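You operate a simulated robot arm through the tools that you are given. There is no shell and no other tool. Be economical: measure what you need, move in short steps, check, and stop when the job is done.

Carry out the task below with a simulated robot arm. There is one attempt and no reset: what you move stays moved.

## Task
Cool the open printer, switch it off and put its card away.
Fine: dial to COOL, green key once, switch off only when it shows READY; then the card into the small white holder.

It is judged by the outcome, as a careful person would: the job done as asked, and still so three seconds after it is handed in. It fails if anything else is knocked over, pushed out of place, dropped, spilled or broken.

## Robot
A 6-joint arm with a two-finger parallel gripper, fixed in place. Base frame: the origin is at the foot of the arm, x ahead of it, y to its left, z up. Lengths are in mm, angles in rad, forces in N, time in s.
With the tool pointing down near the work surface it reaches from about 160 to 580 mm from the base axis. Its first joint turns from -1.152 to 1.152 rad. Payload 2.1 kg.
Tool frame: the origin (TCP) lies between the finger pads and is the grasp point; the fingertips stand 30 mm ahead of it; z points along the fingers, y is the line along which they close. The gripper opens to 94 mm. The fingers are 28 mm wide and 10 mm thick; the gripper's body (50 by 96 mm) begins 55 mm behind the TCP.
Orientation is told as [roll, pitch, yaw] about the base's x, y, z axes, in that order, counted from this pose: with the fingers straight down and closing along the base's y, the tool's x points along the base's -x, its y along +y and its z along -z.

## Interface
- The arm moves only by the tool jog_arm. Its argument "series" is a list that holds one entry, the list of rows, each a list of 7 numbers: the shift along the base's x, y, z in units of 150 mm (1.0 is 150 mm), then the turn, a rotation vector about the base's x, y, z in units of 45 degrees (1.0 is 45 degrees), then the finger opening in mm, from 0 to 94. In form: [[[tx, ty, tz, ax, ay, az, gripper], ...]]. A call has 1 to 20 rows; each row is the pose to reach, as a shift and turn from the pose commanded when the call began. A call with a number of a shift or a turn outside -1 to 1 is refused whole. Each row takes 0.2 s and may step no farther than 50 mm and 0.15 rad from the row before; otherwise, or with a gripper value out of range, the whole call is refused. Where a pose cannot be reached the arm comes as near as it can. A force on the tool above 40 N (or 10 N above the force at the start of the call, whichever is more), or a blocked arm, ends the call early, and 0.2 s more pass. The fingers move at their own pace (about 72 mm/s each) and stop on an object; they squeeze with about 39 N. The grip force told is the motor's: it shows also when the fingers shut on nothing. Time passes only in rows, and 0.2 s behind the last, so rows that repeat a pose let the fingers close. It gives the time, the measured TCP pose, the force on the tool (base axes), the opening and the grip force at its end, in the units of the frame above (readings bear some noise), and new pictures: "pictures" is both (left out), scene, wrist or none.
- Cameras (640 x 400 px; columns grow to the right, rows downward): "scene" is fixed at [69.4, -384, 492]; the picture's right is [0.63, -0.78, 0.00], its down [-0.40, -0.32, -0.86] and it looks along [0.67, 0.54, -0.51] (base axes); focal length 275 px, centre (320, 200). "wrist" rides on the gripper at [-37, 0, -58] in the tool frame; the picture's right is [0.00, -1.00, 0.00], its down [0.97, 0.00, -0.24] and it looks along [0.24, 0.00, 0.97] (tool axes); focal length 218 px, centre (320, 200).
- probe_pixels(camera, pixels): there is no depth. For up to 12 entries [column, row, z] of the newest picture of that camera ("zoom" is the newest enlarged one), the place [x, y] in the base frame at which the ray of that pixel passes the height z, good to about 2 mm. No time passes.
- enlarge(camera, box): a new picture of the part [left, top, right, bottom] of that camera's present view, enlarged. No time passes.
- hand_in(): hands the job in; it is judged then, once.

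Keep the steps short. Do not move on a guess: measure, check each grasp and each placing, and mend mistakes. In all there are 80 turns and 120 pictures (those below and enlarged ones count). Leave the gripper open and the arm clear of the work at the hand-in unless told otherwise, and finish with a single line.

The tools are called after "Emit:" by a JSON object that holds its "op" and its "data". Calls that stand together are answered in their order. jog_arm: Moves the arm, as the interface text tells. Its arguments: {"type":"object","properties":{"series":{"type":"array","items":{"type":"array","items":{"type":"array","items":{"type":"number"}}}},"pictures":{"type":"string","enum":["both","scene","wrist","none"]}},"required":["series"]} The other tools are called the same way: probe_pixels (camera, pixels) gives the place at which the rays of pixels pass given heights; enlarge (camera, box) takes an enlarged picture of a part of a camera's view; hand_in () hands the job in.

At the start:

```text
time: 0.0
tool_pos: [296.2, -190.5, 334.3]
ee_rot: [-0.001, -0.003, 0.0]
wrist_force: [0.9, -0.8, -0.5]
width: 94.0
finger_force: 0.2
```

scene: 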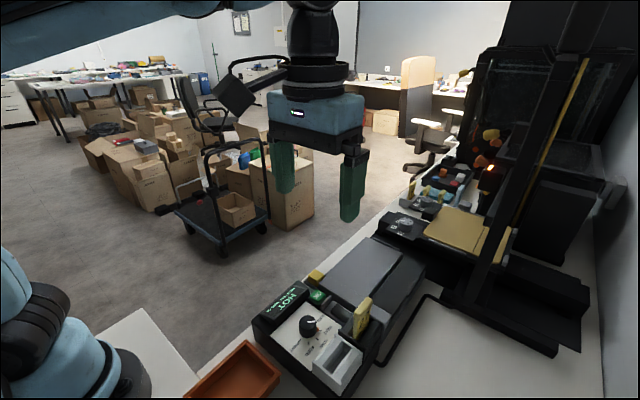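
wrist: 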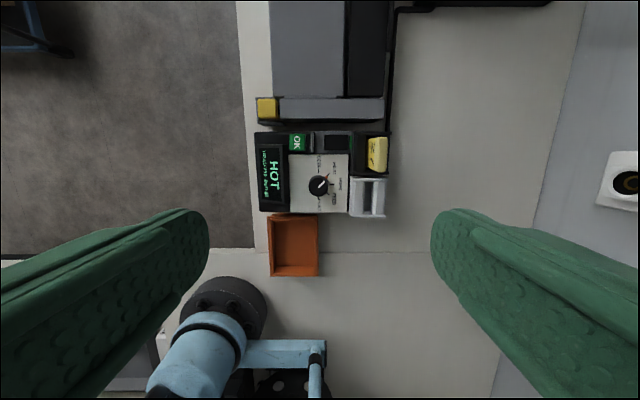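

I see the control box with display HOT, green OK key, dial, white holder and yellow things. I'll enlarge both views for details.

Emit:
{"op": "enlarge", "data": {"camera": "scene", "box": [240, 230, 440, 400]}}

Emit:
{"op": "enlarge", "data": {"camera": "wrist", "box": [240, 80, 410, 230]}}

Emit:
{"op": "enlarge", "data": {"camera": "scene", "box": [370, 100, 600, 300]}}

```text
2.35 times, centred on (340, 315) of scene
```

zoom: 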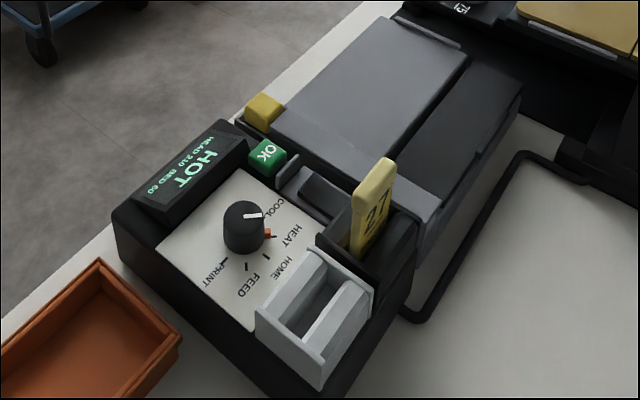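

```text
2.67 times, centred on (325, 155) of wrist
```

zoom: 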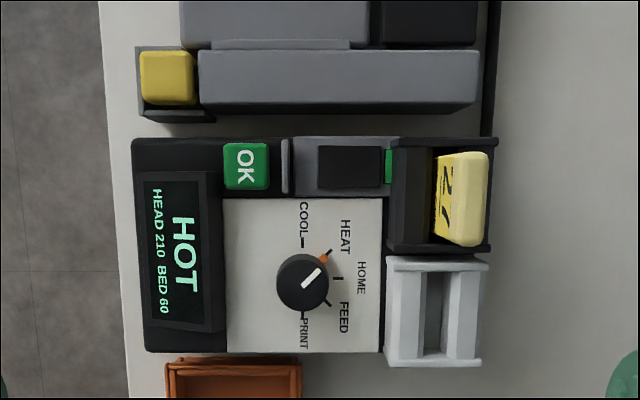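

```text
2.00 times, centred on (485, 200) of scene
```

zoom: 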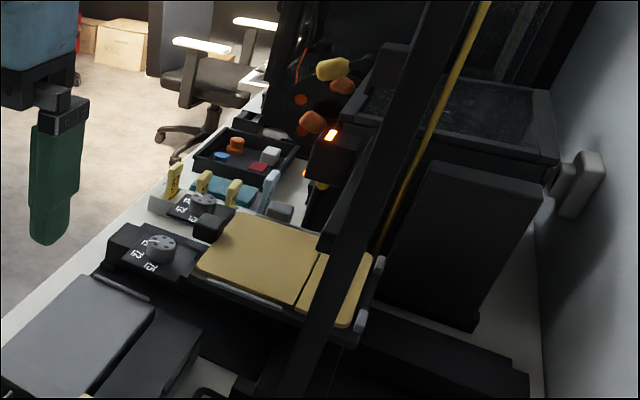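

I'll triangulate the dial, OK key, holder and card from both cameras at several heights.

Emit:
{"op": "probe_pixels", "data": {"camera": "scene", "pixels": [[307.5, 319, 110], [307.5, 319, 140], [317.5, 294, 110], [317.5, 294, 140], [363.5, 300, 130], [363.5, 300, 170], [325, 315, 110], [325, 315, 140]]}}

Emit:
{"op": "probe_pixels", "data": {"camera": "wrist", "pixels": [[318.3, 185, 110], [318.3, 185, 140], [297, 142, 110], [297, 142, 140], [377, 152, 130], [377, 152, 170], [335.5, 142, 110], [335.5, 142, 140], [257, 212, 100], [386, 216, 100]]}}

```text
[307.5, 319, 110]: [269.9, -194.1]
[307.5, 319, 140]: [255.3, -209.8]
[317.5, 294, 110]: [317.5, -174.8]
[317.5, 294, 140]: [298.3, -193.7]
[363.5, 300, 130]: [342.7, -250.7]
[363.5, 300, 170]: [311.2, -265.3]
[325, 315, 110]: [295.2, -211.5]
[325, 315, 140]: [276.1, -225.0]
```

```text
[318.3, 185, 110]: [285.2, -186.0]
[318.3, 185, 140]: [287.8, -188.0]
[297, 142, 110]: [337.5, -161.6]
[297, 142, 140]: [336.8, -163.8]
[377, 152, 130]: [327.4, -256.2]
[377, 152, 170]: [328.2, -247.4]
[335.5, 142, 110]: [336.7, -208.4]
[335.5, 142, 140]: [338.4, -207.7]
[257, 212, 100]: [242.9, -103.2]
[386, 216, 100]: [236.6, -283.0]
```

The box appears low (dial about z 85–90, card top about 148). I'll descend 100 mm for a better look, with fingers staying over z 200.

Emit:
{"op": "jog_arm", "data": {"series": [[[0.1, -0.05, -0.25, 0, 0, 0, 94], [0.2, -0.1, -0.5, 0, 0, 0, 94], [0.2, -0.1, -0.7, 0, 0, 0, 94]]], "pictures": "both"}}

Emit:
{"op": "enlarge", "data": {"camera": "wrist", "box": [210, 60, 430, 260]}}

```text
time: 0.8
tool_pos: [327.5, -201.8, 229.7]
ee_rot: [0.0, -0.001, 0.0]
wrist_force: [0.9, 0.2, 1.1]
width: 93.9
finger_force: 0.0
```

scene: 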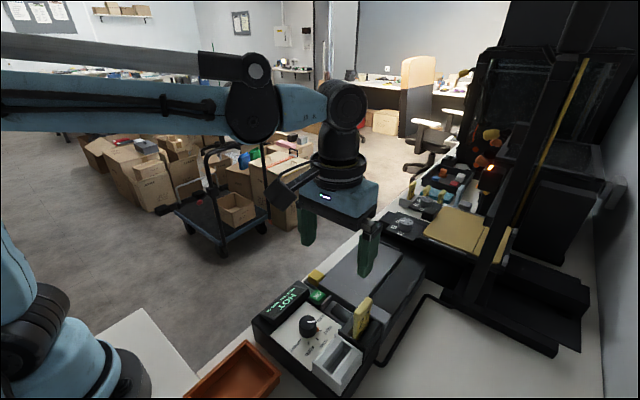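
wrist: 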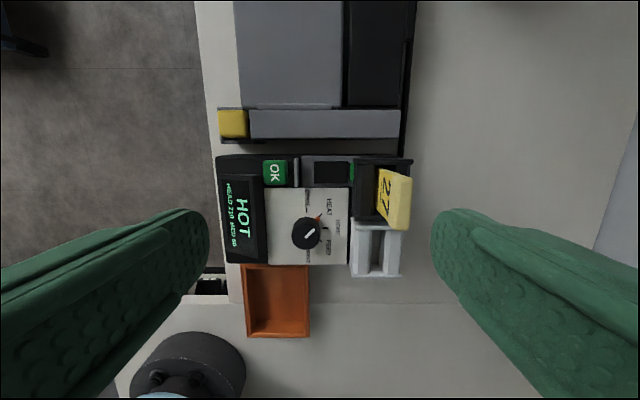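

```text
2.00 times, centred on (320, 160) of wrist
```

zoom: 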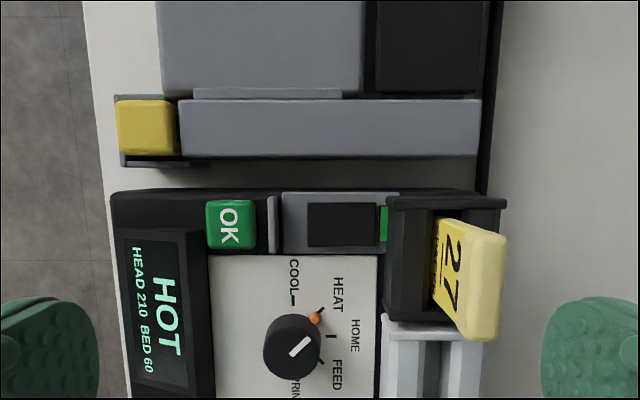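

Dial points at HEAT; COOL lies straight ahead (+x), 45° counterclockwise. Triangulate heights with this view.

Emit:
{"op": "probe_pixels", "data": {"camera": "zoom", "pixels": [[292, 343, 80], [292, 343, 100], [292, 343, 120], [231, 224, 80], [231, 224, 120], [342, 225, 80], [342, 225, 120], [487, 236, 150], [480, 330, 150], [110, 195, 68], [385, 320, 100], [480, 320, 100]]}}

Emit:
{"op": "enlarge", "data": {"camera": "scene", "box": [270, 270, 390, 370]}}

```text
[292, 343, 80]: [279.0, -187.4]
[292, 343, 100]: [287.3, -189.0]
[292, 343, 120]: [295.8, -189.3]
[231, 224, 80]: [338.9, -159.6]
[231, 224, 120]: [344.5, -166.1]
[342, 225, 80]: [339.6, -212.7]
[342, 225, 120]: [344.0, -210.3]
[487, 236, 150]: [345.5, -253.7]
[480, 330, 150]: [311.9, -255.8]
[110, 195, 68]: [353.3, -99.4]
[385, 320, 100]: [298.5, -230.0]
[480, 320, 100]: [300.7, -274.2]
```

```text
4.00 times, centred on (330, 320) of scene
```

zoom: 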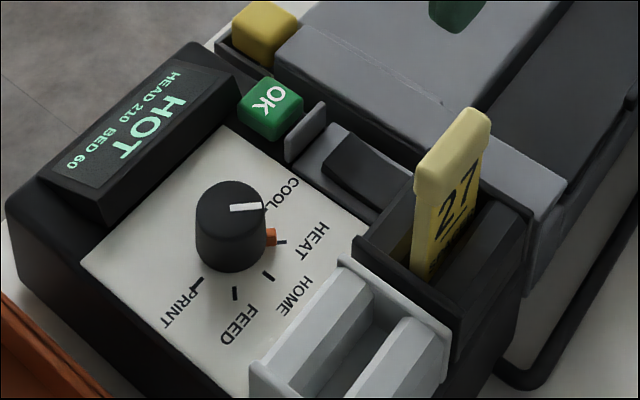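

Measured: knob top ≈ (283,-187,88), OK key top ≈ (340,-160,79), card top ≈ (327,-260,142), slim along y. I'll move above the knob with fingers opened to 50 and look again.

Emit:
{"op": "jog_arm", "data": {"series": [[[-0.15, 0.05, 0, 0, 0, 0, 50], [-0.293, 0.095, 0, 0, 0, 0, 50], [-0.293, 0.095, -0.3, 0, 0, 0, 50], [-0.293, 0.095, -0.6, 0, 0, 0, 50], [-0.293, 0.095, -0.6, 0, 0, 0, 50]]], "pictures": "both"}}

Emit:
{"op": "enlarge", "data": {"camera": "scene", "box": [260, 250, 400, 370]}}

```text
time: 2.0
tool_pos: [284.1, -191.6, 141.0]
ee_rot: [0.0, -0.001, -0.002]
wrist_force: [0.2, 0.8, -0.2]
width: 50.1
finger_force: 0.2
```

scene: 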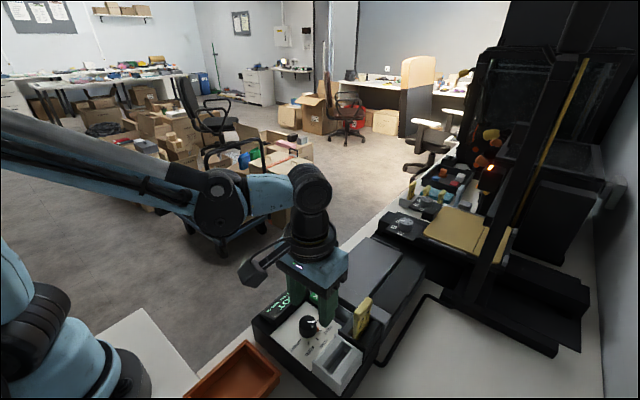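
wrist: 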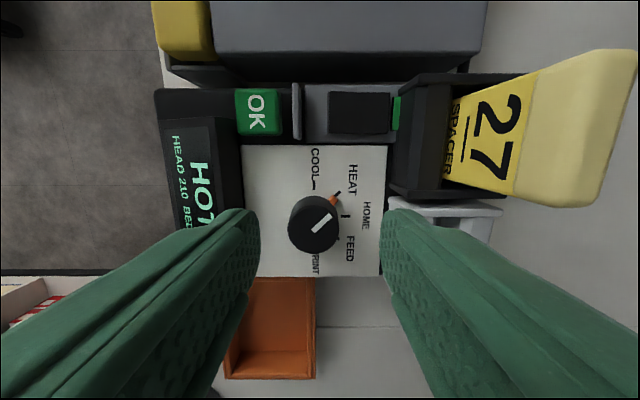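

```text
3.33 times, centred on (330, 310) of scene
```

zoom: 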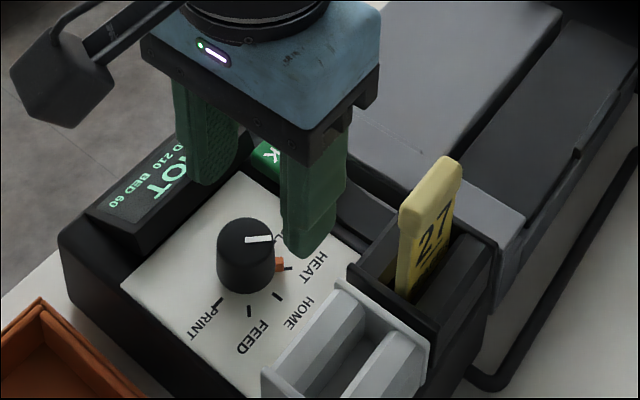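

Knob centre estimated (281.5,-187). I'm commanded at about (282.3,-191.2,139.3): shift y +4, descend 34 mm to put tips around z 75, no closing yet.

Emit:
{"op": "jog_arm", "data": {"series": [[[-0.005, 0.028, 0, 0, 0, 0, 50], [-0.005, 0.028, -0.12, 0, 0, 0, 50], [-0.005, 0.028, -0.2, 0, 0, 0, 50], [-0.005, 0.028, -0.227, 0, 0, 0, 50]]], "pictures": "both"}}

Emit:
{"op": "enlarge", "data": {"camera": "scene", "box": [260, 250, 400, 370]}}

```text
time: 3.0
tool_pos: [281.8, -187.4, 104.1]
ee_rot: [-0.001, -0.003, 0.001]
wrist_force: [-0.9, 0.2, 0.0]
width: 49.9
finger_force: 0.0
```

scene: 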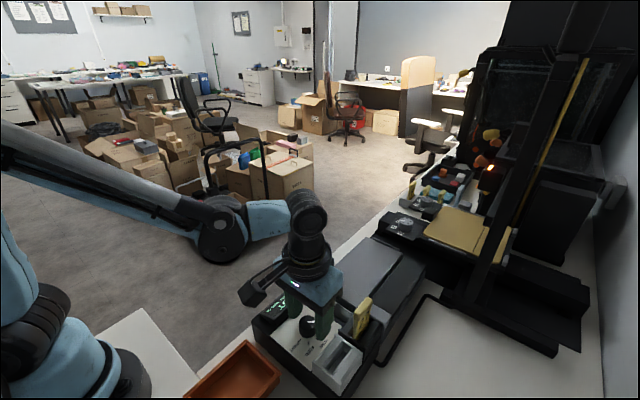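
wrist: 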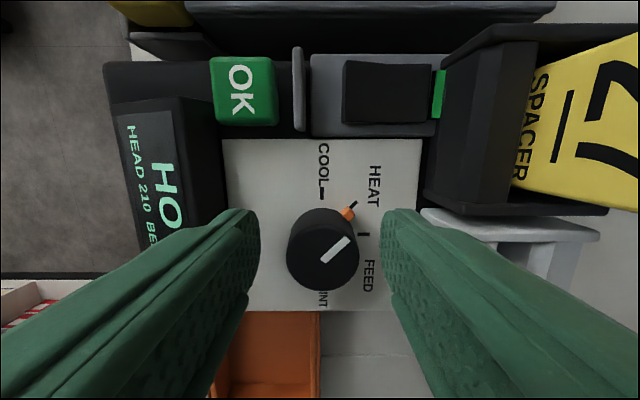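

```text
3.33 times, centred on (330, 310) of scene
```

zoom: 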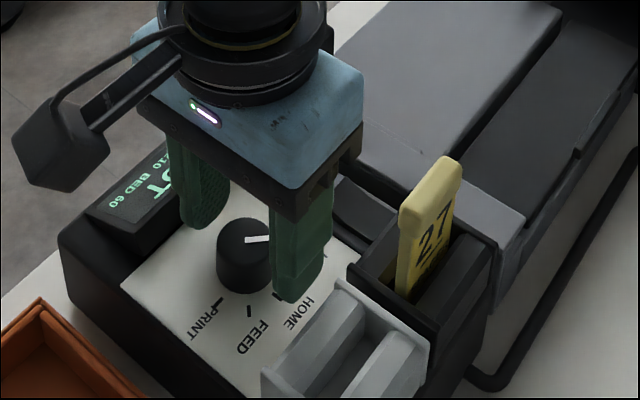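

Knob centre at (323,250), exactly between the tips. Close on it.

Emit:
{"op": "jog_arm", "data": {"series": [[[0, 0, 0, 0, 0, 0, 30], [0, 0, 0, 0, 0, 0, 15], [0, 0, 0, 0, 0, 0, 15]]], "pictures": "wrist"}}

```text
time: 3.8
tool_pos: [281.7, -186.8, 103.6]
ee_rot: [-0.003, -0.003, -0.003]
wrist_force: [0.4, -13.6, -11.1]
width: 28.8
finger_force: 45.1
```

wrist: 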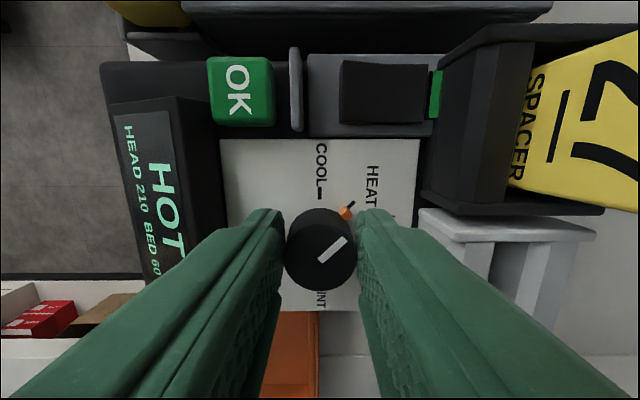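

Gripped (28.8 mm). Turn +45° counterclockwise, relieving 1 mm of sideways load.

Emit:
{"op": "jog_arm", "data": {"series": [[[0, -0.006, 0, 0, 0, 0.17, 15], [0, -0.006, 0, 0, 0, 0.34, 15], [0, -0.006, 0, 0, 0, 0.51, 15], [0, -0.006, 0, 0, 0, 0.68, 15], [0, -0.006, 0, 0, 0, 0.85, 15], [0, -0.006, 0, 0, 0, 1.0, 15], [0, -0.006, 0, 0, 0, 1.0, 15]]], "pictures": "wrist"}}

```text
time: 4.3
tool_pos: [281.2, -188.1, 104.2]
ee_rot: [0.0, -0.002, 0.173]
wrist_force: [0.8, -1.0, -6.4]
width: 28.8
finger_force: 44.9
stopped in row 2: the force on the tool passed its limit (the readings are from after the stop); the commanded pose is now the measured one
```

wrist: 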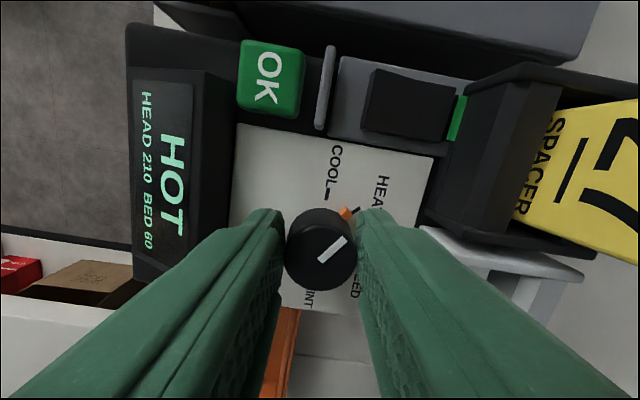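

Knob turns with the gripper (10° so far); a transient force stopped it, now relaxed. Continue turning only, slower.

Emit:
{"op": "jog_arm", "data": {"series": [[[0, 0, 0, 0, 0, 0.08, 15], [0, 0, 0, 0, 0, 0.16, 15], [0, 0, 0, 0, 0, 0.24, 15], [0, 0, 0, 0, 0, 0.32, 15], [0, 0, 0, 0, 0, 0.4, 15], [0, 0, 0, 0, 0, 0.48, 15], [0, 0, 0, 0, 0, 0.56, 15], [0, 0, 0, 0, 0, 0.64, 15], [0, 0, 0, 0, 0, 0.72, 15], [0, 0, 0, 0, 0, 0.78, 15]]], "pictures": "wrist"}}

```text
time: 5.9
tool_pos: [281.2, -185.2, 104.4]
ee_rot: [0.008, 0.0, 0.608]
wrist_force: [-1.5, 1.0, -3.3]
width: 28.9
finger_force: 45.9
stopped in row 8: the force on the tool passed its limit (the readings are from after the stop); the commanded pose is now the measured one
```

wrist: 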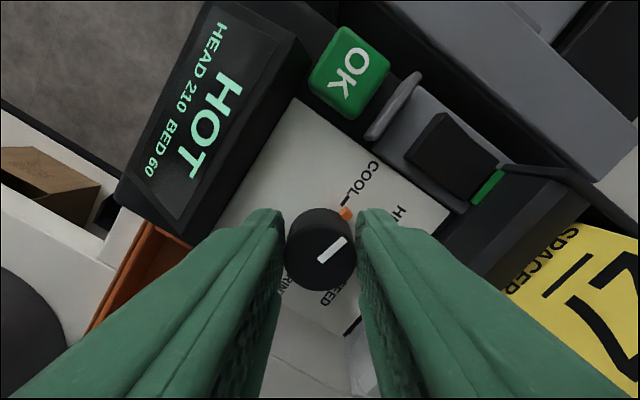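

At 0.608 rad; orange pointer is just short of the COOL tick. Turn the remaining 0.18 rad.

Emit:
{"op": "jog_arm", "data": {"series": [[[0, 0, 0, 0, 0, 0.06, 15], [0, 0, 0, 0, 0, 0.12, 15], [0, 0, 0, 0, 0, 0.18, 15], [0, 0, 0, 0, 0, 0.225, 15]]], "pictures": "wrist"}}

Emit:
{"op": "enlarge", "data": {"camera": "wrist", "box": [250, 130, 430, 310]}}

```text
time: 6.9
tool_pos: [280.2, -185.1, 104.0]
ee_rot: [0.01, -0.003, 0.784]
wrist_force: [0.4, 10.3, 5.0]
width: 28.6
finger_force: 45.1
```

wrist: 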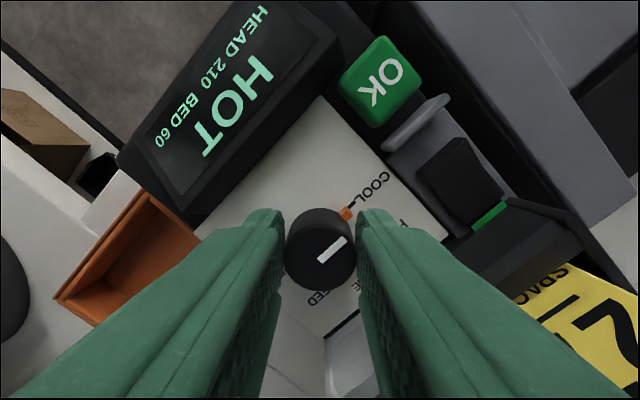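

```text
2.22 times, centred on (340, 220) of wrist
```

zoom: 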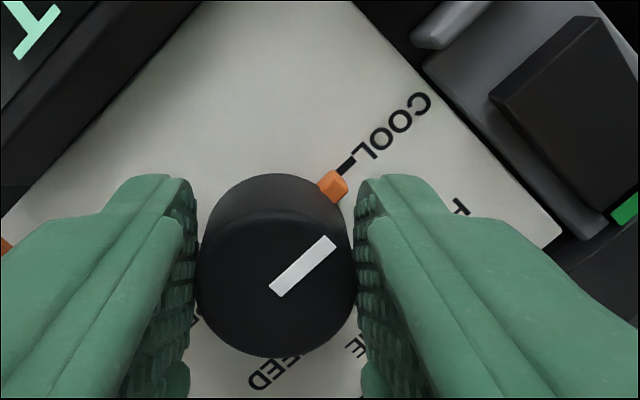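

Pointer aligned with COOL tick. Release, rise 60 mm, and turn back.

Emit:
{"op": "jog_arm", "data": {"series": [[[0, 0, 0, 0, 0, 0, 42], [0, 0, 0, 0, 0, 0, 44], [0, 0, 0.15, 0, 0, 0, 44], [0, 0, 0.4, 0, 0, 0, 44], [0, 0, 0.6, 0, 0, -0.15, 44], [0, 0, 0.6, 0, 0, -0.33, 20], [0, 0, 0.6, 0, 0, -0.5, 10], [0, 0, 0.6, 0, 0, -0.68, 0], [0, 0, 0.6, 0, 0, -0.85, 0], [0, 0, 0.6, 0, 0, -1.0, 0], [0, 0, 0.6, 0, 0, -1.0, 0]]], "pictures": "both"}}

Emit:
{"op": "enlarge", "data": {"camera": "wrist", "box": [160, 40, 480, 240]}}

```text
time: 9.3
tool_pos: [281.3, -185.5, 195.0]
ee_rot: [0.009, 0.0, -0.003]
wrist_force: [0.4, -0.6, 0.9]
width: 0.0
finger_force: 32.9
```

scene: 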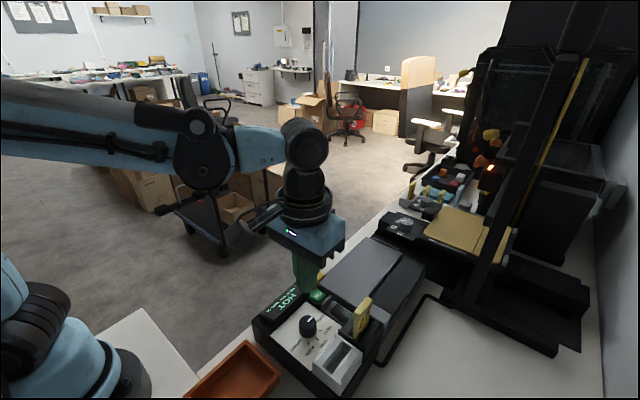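
wrist: 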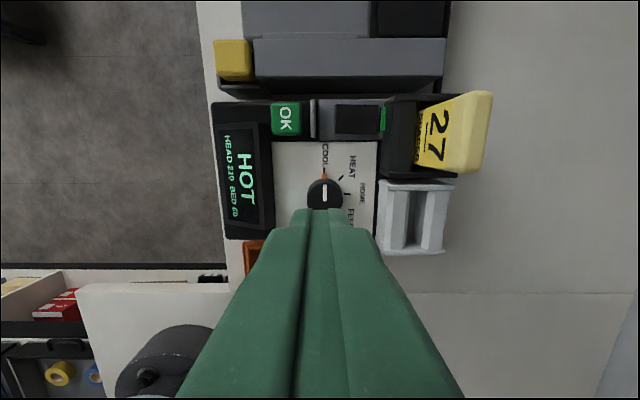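

```text
2.00 times, centred on (320, 140) of wrist
```

zoom: 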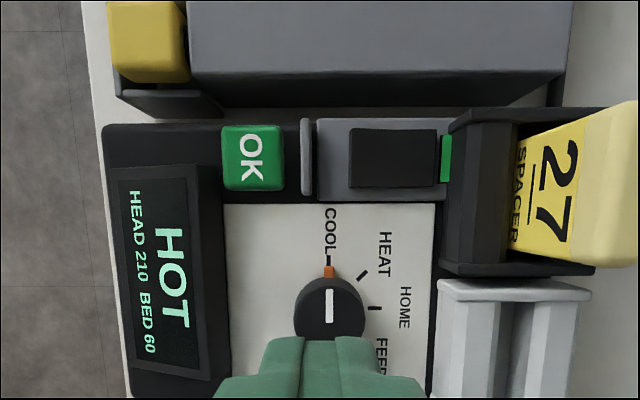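

Dial now at COOL. OK key ≈ (338,-159.5), top ≈79. Move closed fingers over it (aim x 334 to keep off the printer ahead), tips to about z 90.

Emit:
{"op": "jog_arm", "data": {"series": [[[0.15, 0.08, 0, 0, 0, 0, 0], [0.35, 0.175, 0, 0, 0, 0, 0], [0.35, 0.175, -0.25, 0, 0, 0, 0], [0.35, 0.175, -0.5, 0, 0, 0, 0], [0.35, 0.175, -0.5, 0, 0, 0, 0]]], "pictures": "both"}}

Emit:
{"op": "enlarge", "data": {"camera": "scene", "box": [260, 240, 400, 360]}}

```text
time: 10.5
tool_pos: [338.0, -156.3, 117.2]
ee_rot: [0.009, -0.003, -0.002]
wrist_force: [0.1, 0.2, -0.1]
width: 0.0
finger_force: 33.0
```

scene: 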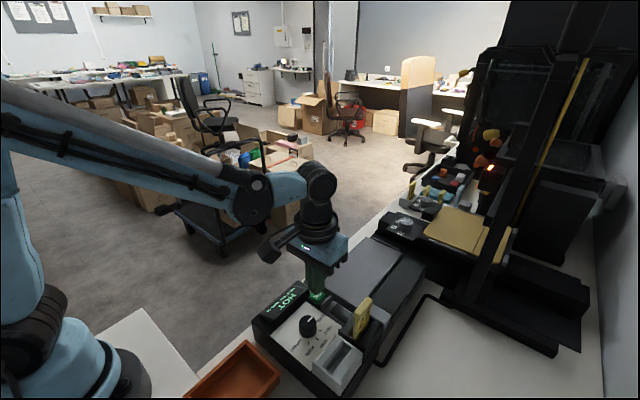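
wrist: 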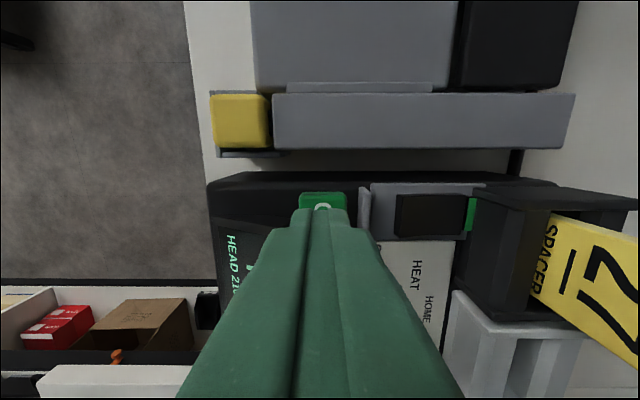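

```text
3.33 times, centred on (330, 300) of scene
```

zoom: 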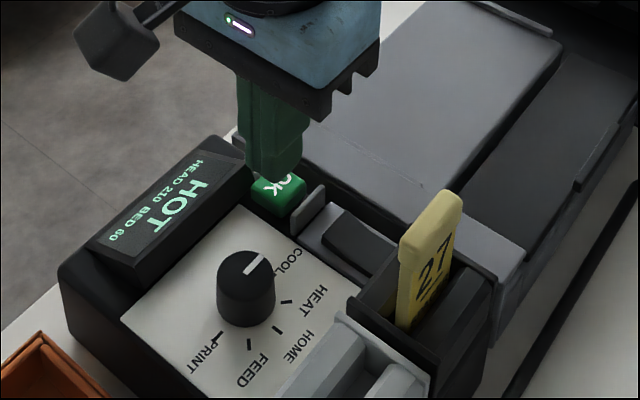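

Tips sit over the key (columns 300–348 match the key's). Descend in small steps and press.

Emit:
{"op": "jog_arm", "data": {"series": [[[0, 0, -0.027, 0, 0, 0, 0], [0, 0, -0.047, 0, 0, 0, 0], [0, 0, -0.06, 0, 0, 0, 0], [0, 0, -0.073, 0, 0, 0, 0]]], "pictures": "scene"}}

Emit:
{"op": "enlarge", "data": {"camera": "scene", "box": [260, 240, 400, 360]}}

```text
time: 11.5
tool_pos: [335.3, -159.4, 108.3]
ee_rot: [0.009, -0.001, -0.003]
wrist_force: [0.9, 0.3, -0.8]
width: 0.0
finger_force: 32.8
```

scene: 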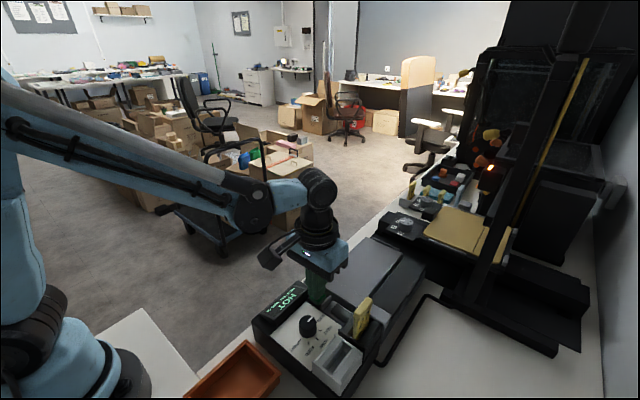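

```text
3.33 times, centred on (330, 300) of scene
```

zoom: 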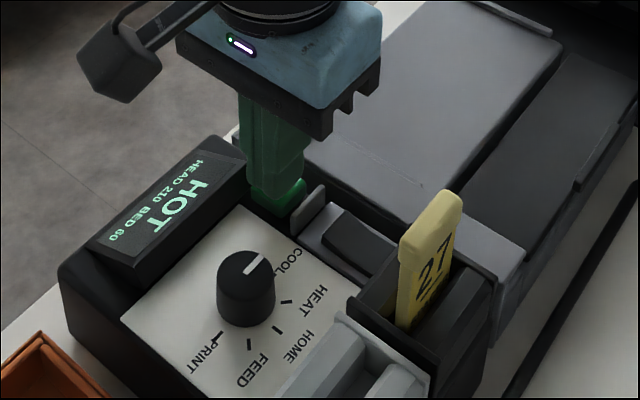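

Nearly touching, no force. Press on 1.5 mm at a time.

Emit:
{"op": "jog_arm", "data": {"series": [[[0, 0, -0.01, 0, 0, 0, 0], [0, 0, -0.02, 0, 0, 0, 0], [0, 0, -0.03, 0, 0, 0, 0]]], "pictures": "scene"}}

Emit:
{"op": "enlarge", "data": {"camera": "scene", "box": [260, 240, 400, 360]}}

```text
time: 12.3
tool_pos: [333.6, -159.5, 102.7]
ee_rot: [0.008, -0.003, -0.001]
wrist_force: [-0.7, -0.1, 0.5]
width: 0.0
finger_force: 32.9
```

scene: 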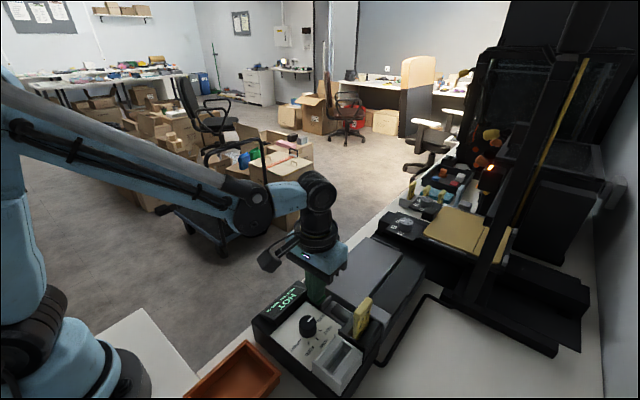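

```text
3.33 times, centred on (330, 300) of scene
```

zoom: 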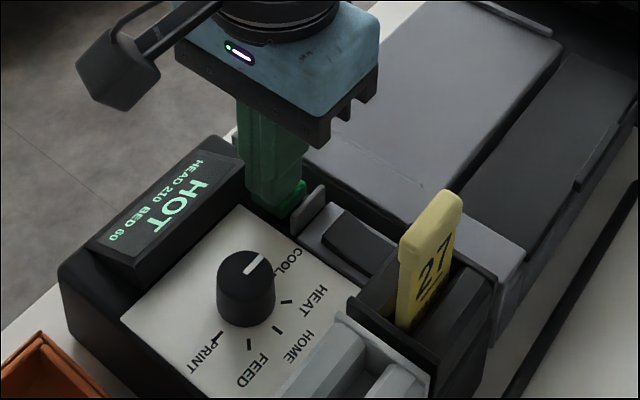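

Emit:
{"op": "enlarge", "data": {"camera": "wrist", "box": [220, 130, 420, 260]}}

Emit:
{"op": "enlarge", "data": {"camera": "scene", "box": [290, 260, 350, 310]}}

```text
3.08 times, centred on (320, 195) of wrist
```

zoom: 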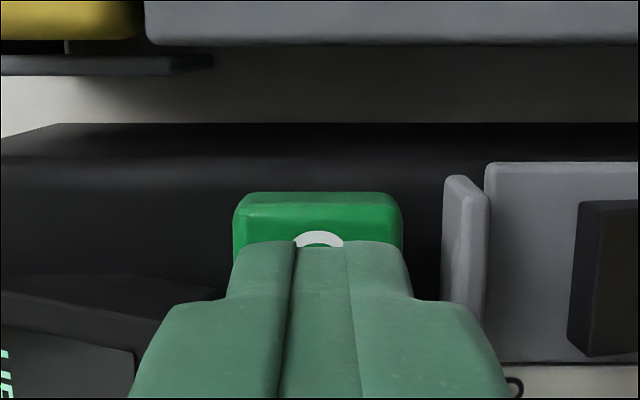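

```text
8.00 times, centred on (320, 285) of scene
```

zoom: 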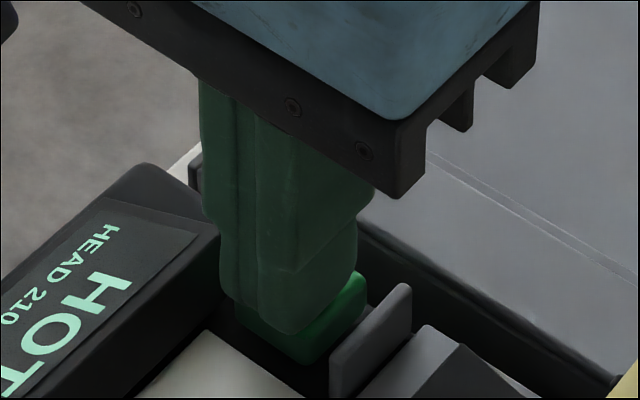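

Still no contact; fingers sit a little toward −x on the key. Shift +4 mm in x and keep going down slowly.

Emit:
{"op": "jog_arm", "data": {"series": [[[0.027, 0, 0, 0, 0, 0, 0], [0.027, 0, -0.013, 0, 0, 0, 0], [0.027, 0, -0.026, 0, 0, 0, 0]]], "pictures": "none"}}

Emit:
{"op": "enlarge", "data": {"camera": "scene", "box": [260, 260, 350, 330]}}

```text
time: 13.1
tool_pos: [338.6, -159.6, 99.8]
ee_rot: [0.009, -0.001, -0.001]
wrist_force: [-1.1, -1.3, 1.1]
width: 0.0
finger_force: 33.7
```

```text
5.71 times, centred on (305, 295) of scene
```

zoom: 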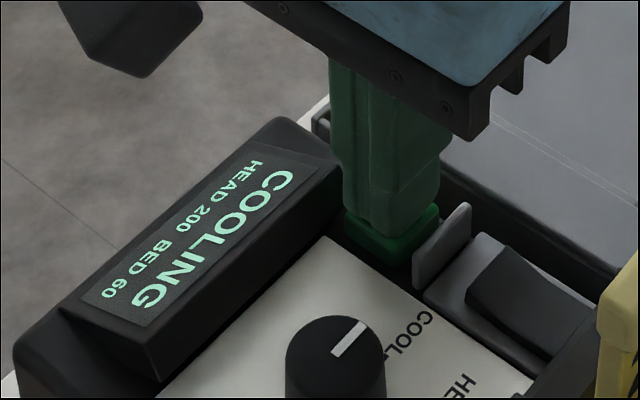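

The display says COOLING. Lift straight up 80 mm.

Emit:
{"op": "jog_arm", "data": {"series": [[[0, 0, 0.15, 0, 0, 0, 0], [0, 0, 0.4, 0, 0, 0, 0], [0, -0.2, 0.55, 0, 0, 0, 0], [0, -0.35, 0.55, 0, 0, 0, 0]]], "pictures": "both"}}

Emit:
{"op": "enlarge", "data": {"camera": "scene", "box": [270, 270, 390, 370]}}

Emit:
{"op": "enlarge", "data": {"camera": "wrist", "box": [200, 130, 440, 280]}}

```text
time: 14.1
tool_pos: [338.7, -215.0, 185.0]
ee_rot: [0.01, -0.003, -0.002]
wrist_force: [-0.4, 1.1, -0.5]
width: 0.1
finger_force: 32.6
```

scene: 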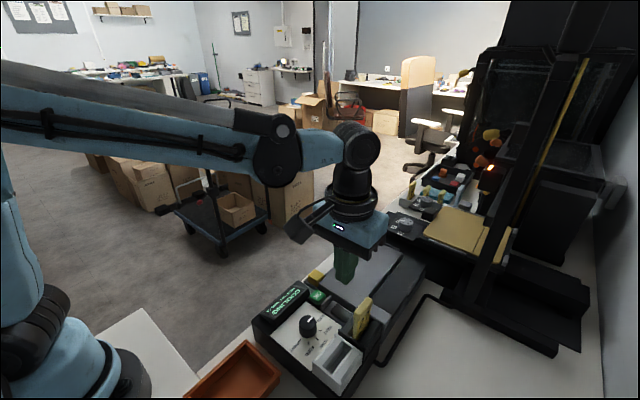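
wrist: 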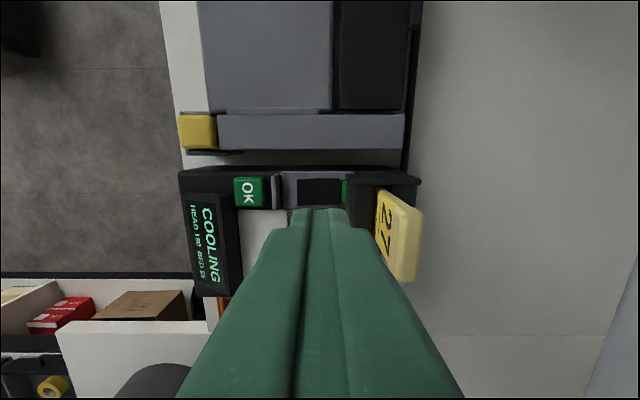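

```text
4.00 times, centred on (330, 320) of scene
```

zoom: 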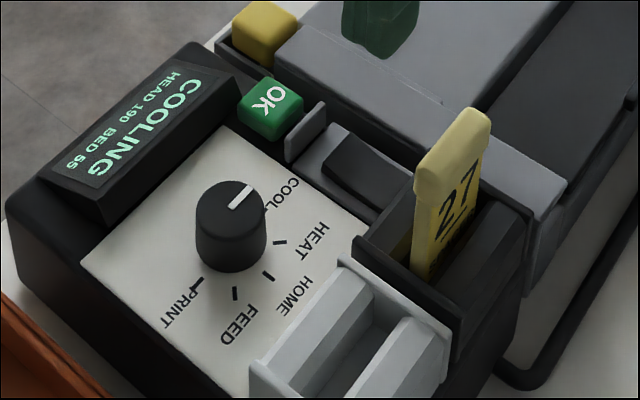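

```text
2.67 times, centred on (320, 205) of wrist
```

zoom: 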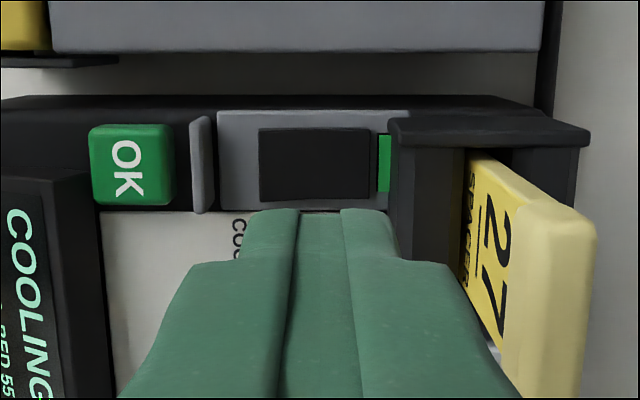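

Cooling (190/55 …). Meanwhile inspect the rocker switch closely.

Emit:
{"op": "enlarge", "data": {"camera": "scene", "box": [315, 290, 365, 330]}}

Emit:
{"op": "jog_arm", "data": {"series": [[[0, 0.3, 0, 0, 0, 0, 0], [0, 0.6, 0, 0, 0, 0, 0], [-0.2, 0.75, 0, 0, 0, 0, 0], [-0.2, 0.75, -0.2, 0, 0, 0, 0]]], "pictures": "wrist"}}

Emit:
{"op": "enlarge", "data": {"camera": "wrist", "box": [320, 100, 540, 240]}}

```text
10.00 times, centred on (340, 310) of scene
```

zoom: 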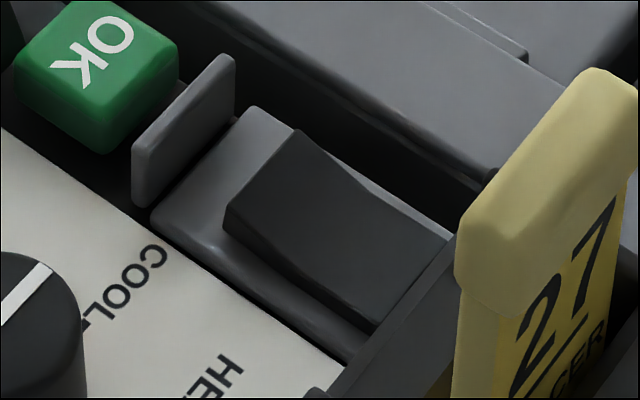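

```text
time: 15.1
tool_pos: [304.9, -100.9, 152.4]
ee_rot: [0.008, -0.002, -0.002]
wrist_force: [0.3, 0.6, 0.7]
width: 0.0
finger_force: 32.9
```

wrist: 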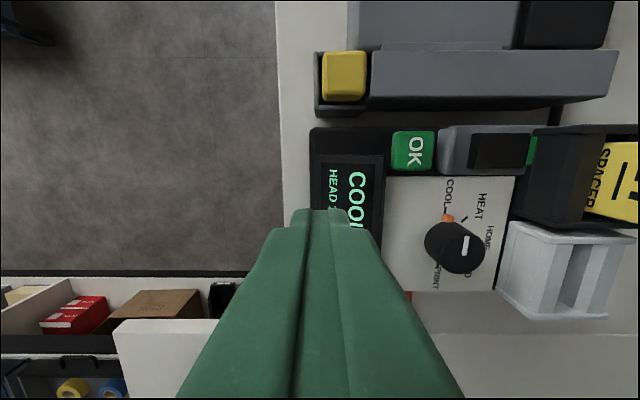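

```text
2.86 times, centred on (430, 170) of wrist
```

zoom: 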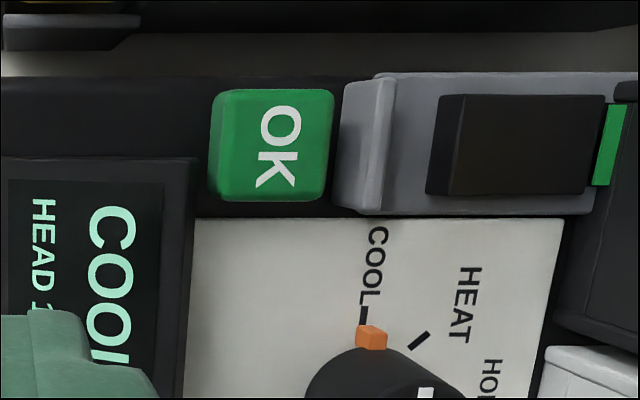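

Rocker: its +y end (by the guard) is raised, the −y end with green is pressed = ON. Off means pressing the +y end, but only at READY. Move above it (338,-199, tips ~150) and wait.

Emit:
{"op": "jog_arm", "data": {"series": [[[0, 0, 0.18, 0, 0, 0, 0], [0.22, -0.22, 0.18, 0, 0, 0, 0], [0.22, -0.44, 0.18, 0, 0, 0, 0], [0.22, -0.653, 0.18, 0, 0, 0, 0], [0.22, -0.653, 0.18, 0, 0, 0, 0], [0.22, -0.653, 0.18, 0, 0, 0, 0], [0.22, -0.653, 0.18, 0, 0, 0, 0], [0.22, -0.653, 0.18, 0, 0, 0, 0], [0.22, -0.653, 0.18, 0, 0, 0, 0], [0.22, -0.653, 0.18, 0, 0, 0, 0], [0.22, -0.653, 0.18, 0, 0, 0, 0], [0.22, -0.653, 0.18, 0, 0, 0, 0], [0.22, -0.653, 0.18, 0, 0, 0, 0], [0.22, -0.653, 0.18, 0, 0, 0, 0], [0.22, -0.653, 0.18, 0, 0, 0, 0], [0.22, -0.653, 0.18, 0, 0, 0, 0], [0.22, -0.653, 0.18, 0, 0, 0, 0], [0.22, -0.653, 0.18, 0, 0, 0, 0], [0.22, -0.653, 0.18, 0, 0, 0, 0], [0.22, -0.653, 0.18, 0, 0, 0, 0]]], "pictures": "wrist"}}

Emit:
{"op": "enlarge", "data": {"camera": "scene", "box": [250, 260, 350, 340]}}

```text
time: 19.3
tool_pos: [339.9, -197.2, 180.8]
ee_rot: [0.009, -0.001, -0.002]
wrist_force: [0.5, -0.3, -0.2]
width: 0.2
finger_force: 33.1
```

wrist: 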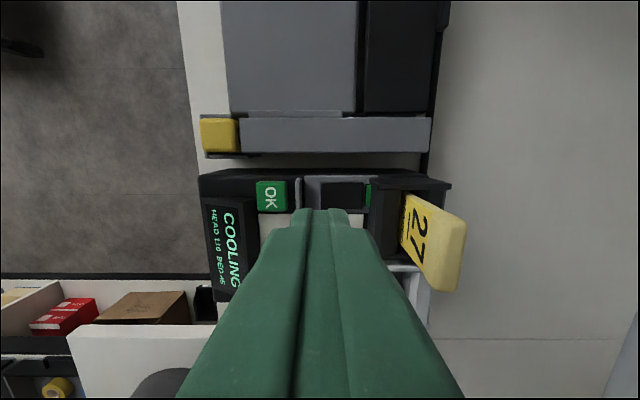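

```text
5.00 times, centred on (300, 300) of scene
```

zoom: 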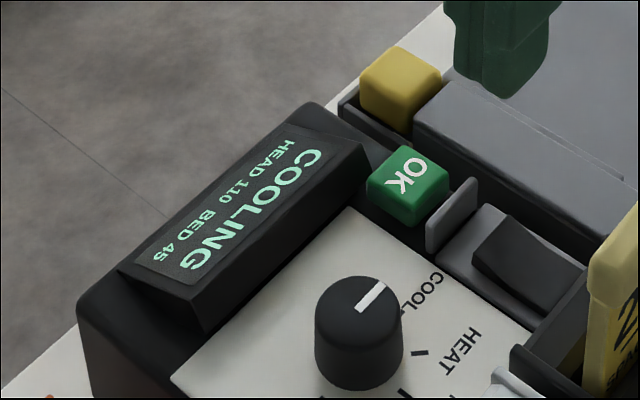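

Still cooling at 110/45. Wait 4 s more.

Emit:
{"op": "jog_arm", "data": {"series": [[[0, 0, 0, 0, 0, 0, 0], [0, 0, 0, 0, 0, 0, 0], [0, 0, 0, 0, 0, 0, 0], [0, 0, 0, 0, 0, 0, 0], [0, 0, 0, 0, 0, 0, 0], [0, 0, 0, 0, 0, 0, 0], [0, 0, 0, 0, 0, 0, 0], [0, 0, 0, 0, 0, 0, 0], [0, 0, 0, 0, 0, 0, 0], [0, 0, 0, 0, 0, 0, 0], [0, 0, 0, 0, 0, 0, 0], [0, 0, 0, 0, 0, 0, 0], [0, 0, 0, 0, 0, 0, 0], [0, 0, 0, 0, 0, 0, 0], [0, 0, 0, 0, 0, 0, 0], [0, 0, 0, 0, 0, 0, 0], [0, 0, 0, 0, 0, 0, 0], [0, 0, 0, 0, 0, 0, 0], [0, 0, 0, 0, 0, 0, 0], [0, 0, 0, 0, 0, 0, 0]]], "pictures": "none"}}

Emit:
{"op": "enlarge", "data": {"camera": "scene", "box": [250, 260, 350, 340]}}

```text
time: 23.5
tool_pos: [340.9, -196.9, 180.3]
ee_rot: [0.01, -0.002, -0.002]
wrist_force: [0.9, 1.0, 0.3]
width: 0.1
finger_force: 33.0
```

```text
5.00 times, centred on (300, 300) of scene
```

zoom: 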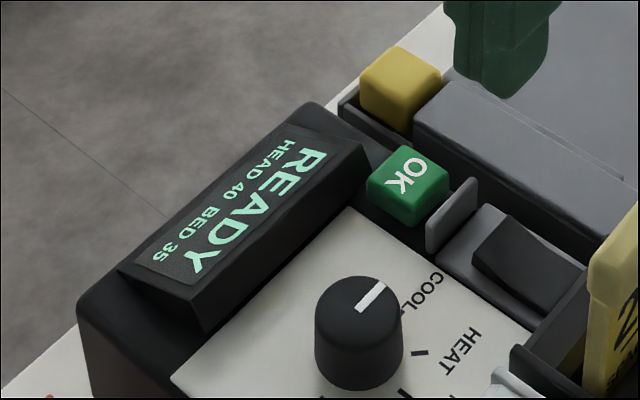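

READY. Descend above the raised rocker end (y −201) to tips ≈ z 88.

Emit:
{"op": "jog_arm", "data": {"series": [[[-0.01, -0.027, 0, 0, 0, 0, 0], [-0.01, -0.027, -0.25, 0, 0, 0, 0], [-0.01, -0.027, -0.41, 0, 0, 0, 0], [-0.01, -0.027, -0.41, 0, 0, 0, 0]]], "pictures": "wrist"}}

Emit:
{"op": "enlarge", "data": {"camera": "scene", "box": [300, 270, 375, 330]}}

```text
time: 24.5
tool_pos: [340.5, -201.6, 116.3]
ee_rot: [0.008, -0.001, -0.002]
wrist_force: [0.0, -0.4, -0.4]
width: 0.1
finger_force: 33.4
```

wrist: 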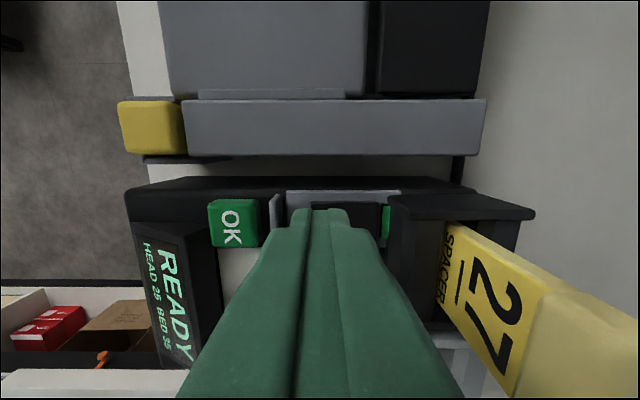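

```text
6.67 times, centred on (338, 300) of scene
```

zoom: 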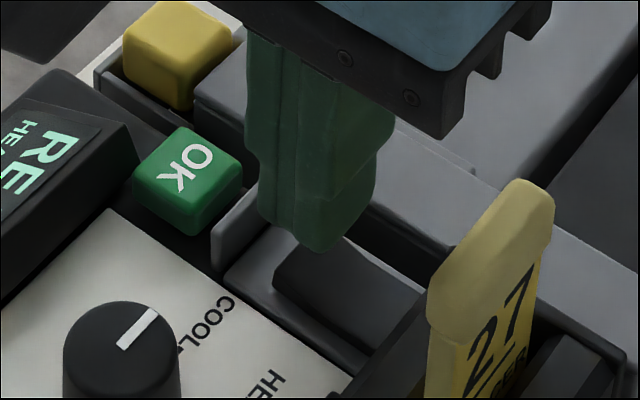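

Tips over the raised end (columns 297–350 over rocker). Press gradually.

Emit:
{"op": "jog_arm", "data": {"series": [[[0, 0, -0.02, 0, 0, 0, 0], [0, 0, -0.04, 0, 0, 0, 0], [0, 0, -0.055, 0, 0, 0, 0], [0, 0, -0.07, 0, 0, 0, 0], [0, 0, -0.08, 0, 0, 0, 0]]], "pictures": "wrist"}}

Emit:
{"op": "enlarge", "data": {"camera": "scene", "box": [260, 260, 370, 340]}}

```text
time: 25.7
tool_pos: [339.1, -201.5, 107.2]
ee_rot: [0.009, 0.0, -0.003]
wrist_force: [-0.1, -0.1, -0.2]
width: 0.5
finger_force: 33.2
```

wrist: 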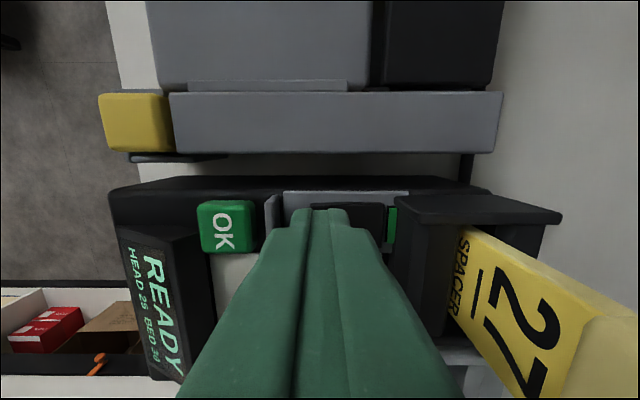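

```text
5.00 times, centred on (315, 300) of scene
```

zoom: 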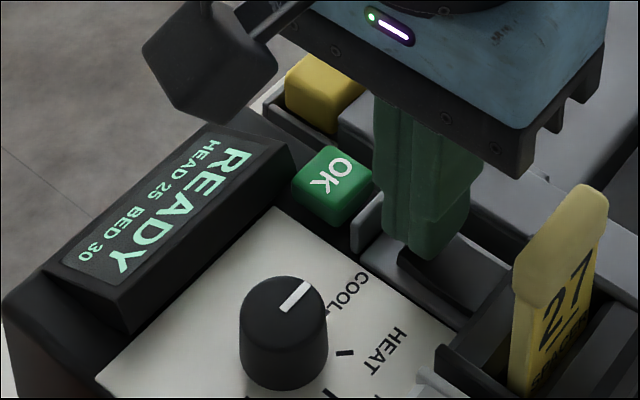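

Near contact, no force yet. Continue.

Emit:
{"op": "jog_arm", "data": {"series": [[[0, 0, -0.013, 0, 0, 0, 0], [0, 0, -0.026, 0, 0, 0, 0], [0, 0, -0.04, 0, 0, 0, 0], [0, 0, -0.053, 0, 0, 0, 0]]], "pictures": "wrist"}}

Emit:
{"op": "enlarge", "data": {"camera": "scene", "box": [260, 260, 370, 340]}}

```text
time: 26.8
tool_pos: [338.9, -201.5, 99.6]
ee_rot: [0.012, 0.001, 0.0]
wrist_force: [0.3, 1.3, 14.4]
width: 0.1
finger_force: 33.4
stopped in row 4: the force on the tool passed its limit (the readings are from after the stop); the commanded pose is now the measured one
```

wrist: 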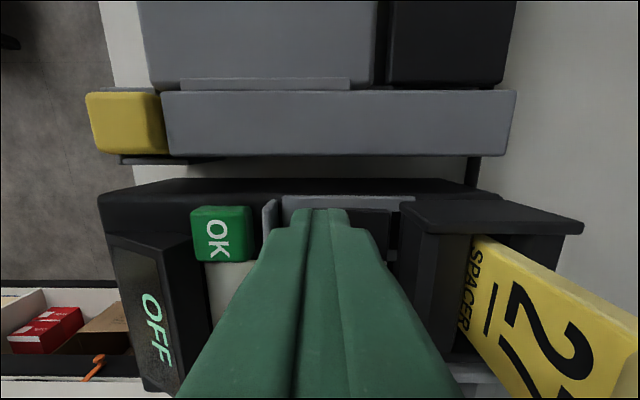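

```text
5.00 times, centred on (315, 300) of scene
```

zoom: 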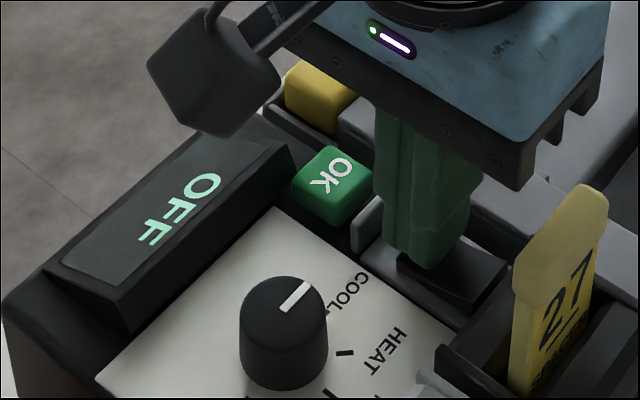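

Display says OFF. Lift 110 mm, move over the card and open.

Emit:
{"op": "jog_arm", "data": {"series": [[[0, 0, 0.15, 0, 0, 0, 0], [0, 0, 0.45, 0, 0, 0, 0], [0, 0, 0.75, 0, 0, 0, 0], [-0.05, -0.2, 0.85, 0, 0, 0, 30], [-0.1, -0.38, 0.85, 0, 0, 0, 50], [-0.1, -0.38, 0.85, 0, 0, 0, 50]]], "pictures": "both"}}

Emit:
{"op": "enlarge", "data": {"camera": "wrist", "box": [220, 130, 420, 270]}}

Emit:
{"op": "enlarge", "data": {"camera": "scene", "box": [300, 280, 400, 400]}}

```text
time: 28.2
tool_pos: [323.5, -257.0, 229.0]
ee_rot: [0.011, -0.001, 0.0]
wrist_force: [-0.3, -0.6, -0.7]
width: 50.0
finger_force: 0.1
```

scene: 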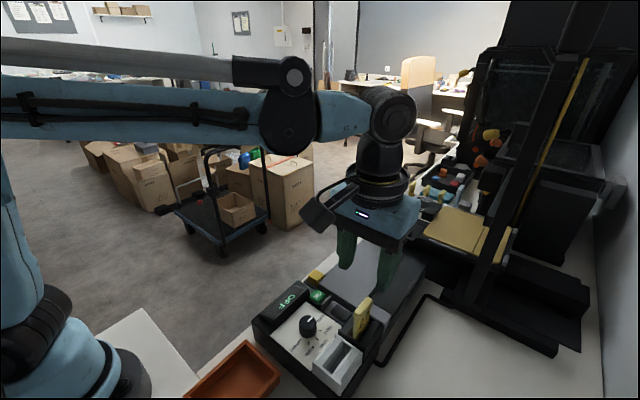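
wrist: 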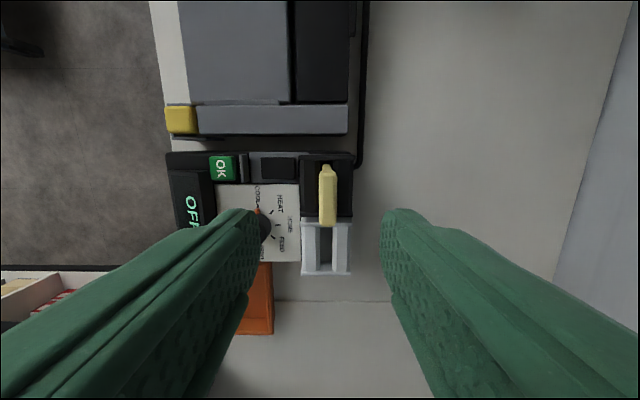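

```text
2.86 times, centred on (320, 200) of wrist
```

zoom: 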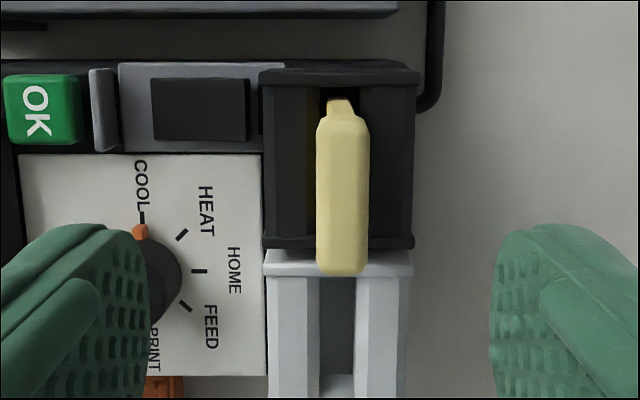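

```text
3.33 times, centred on (350, 340) of scene
```

zoom: 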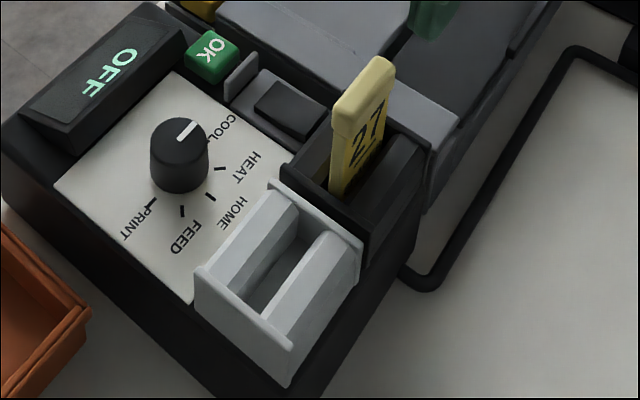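

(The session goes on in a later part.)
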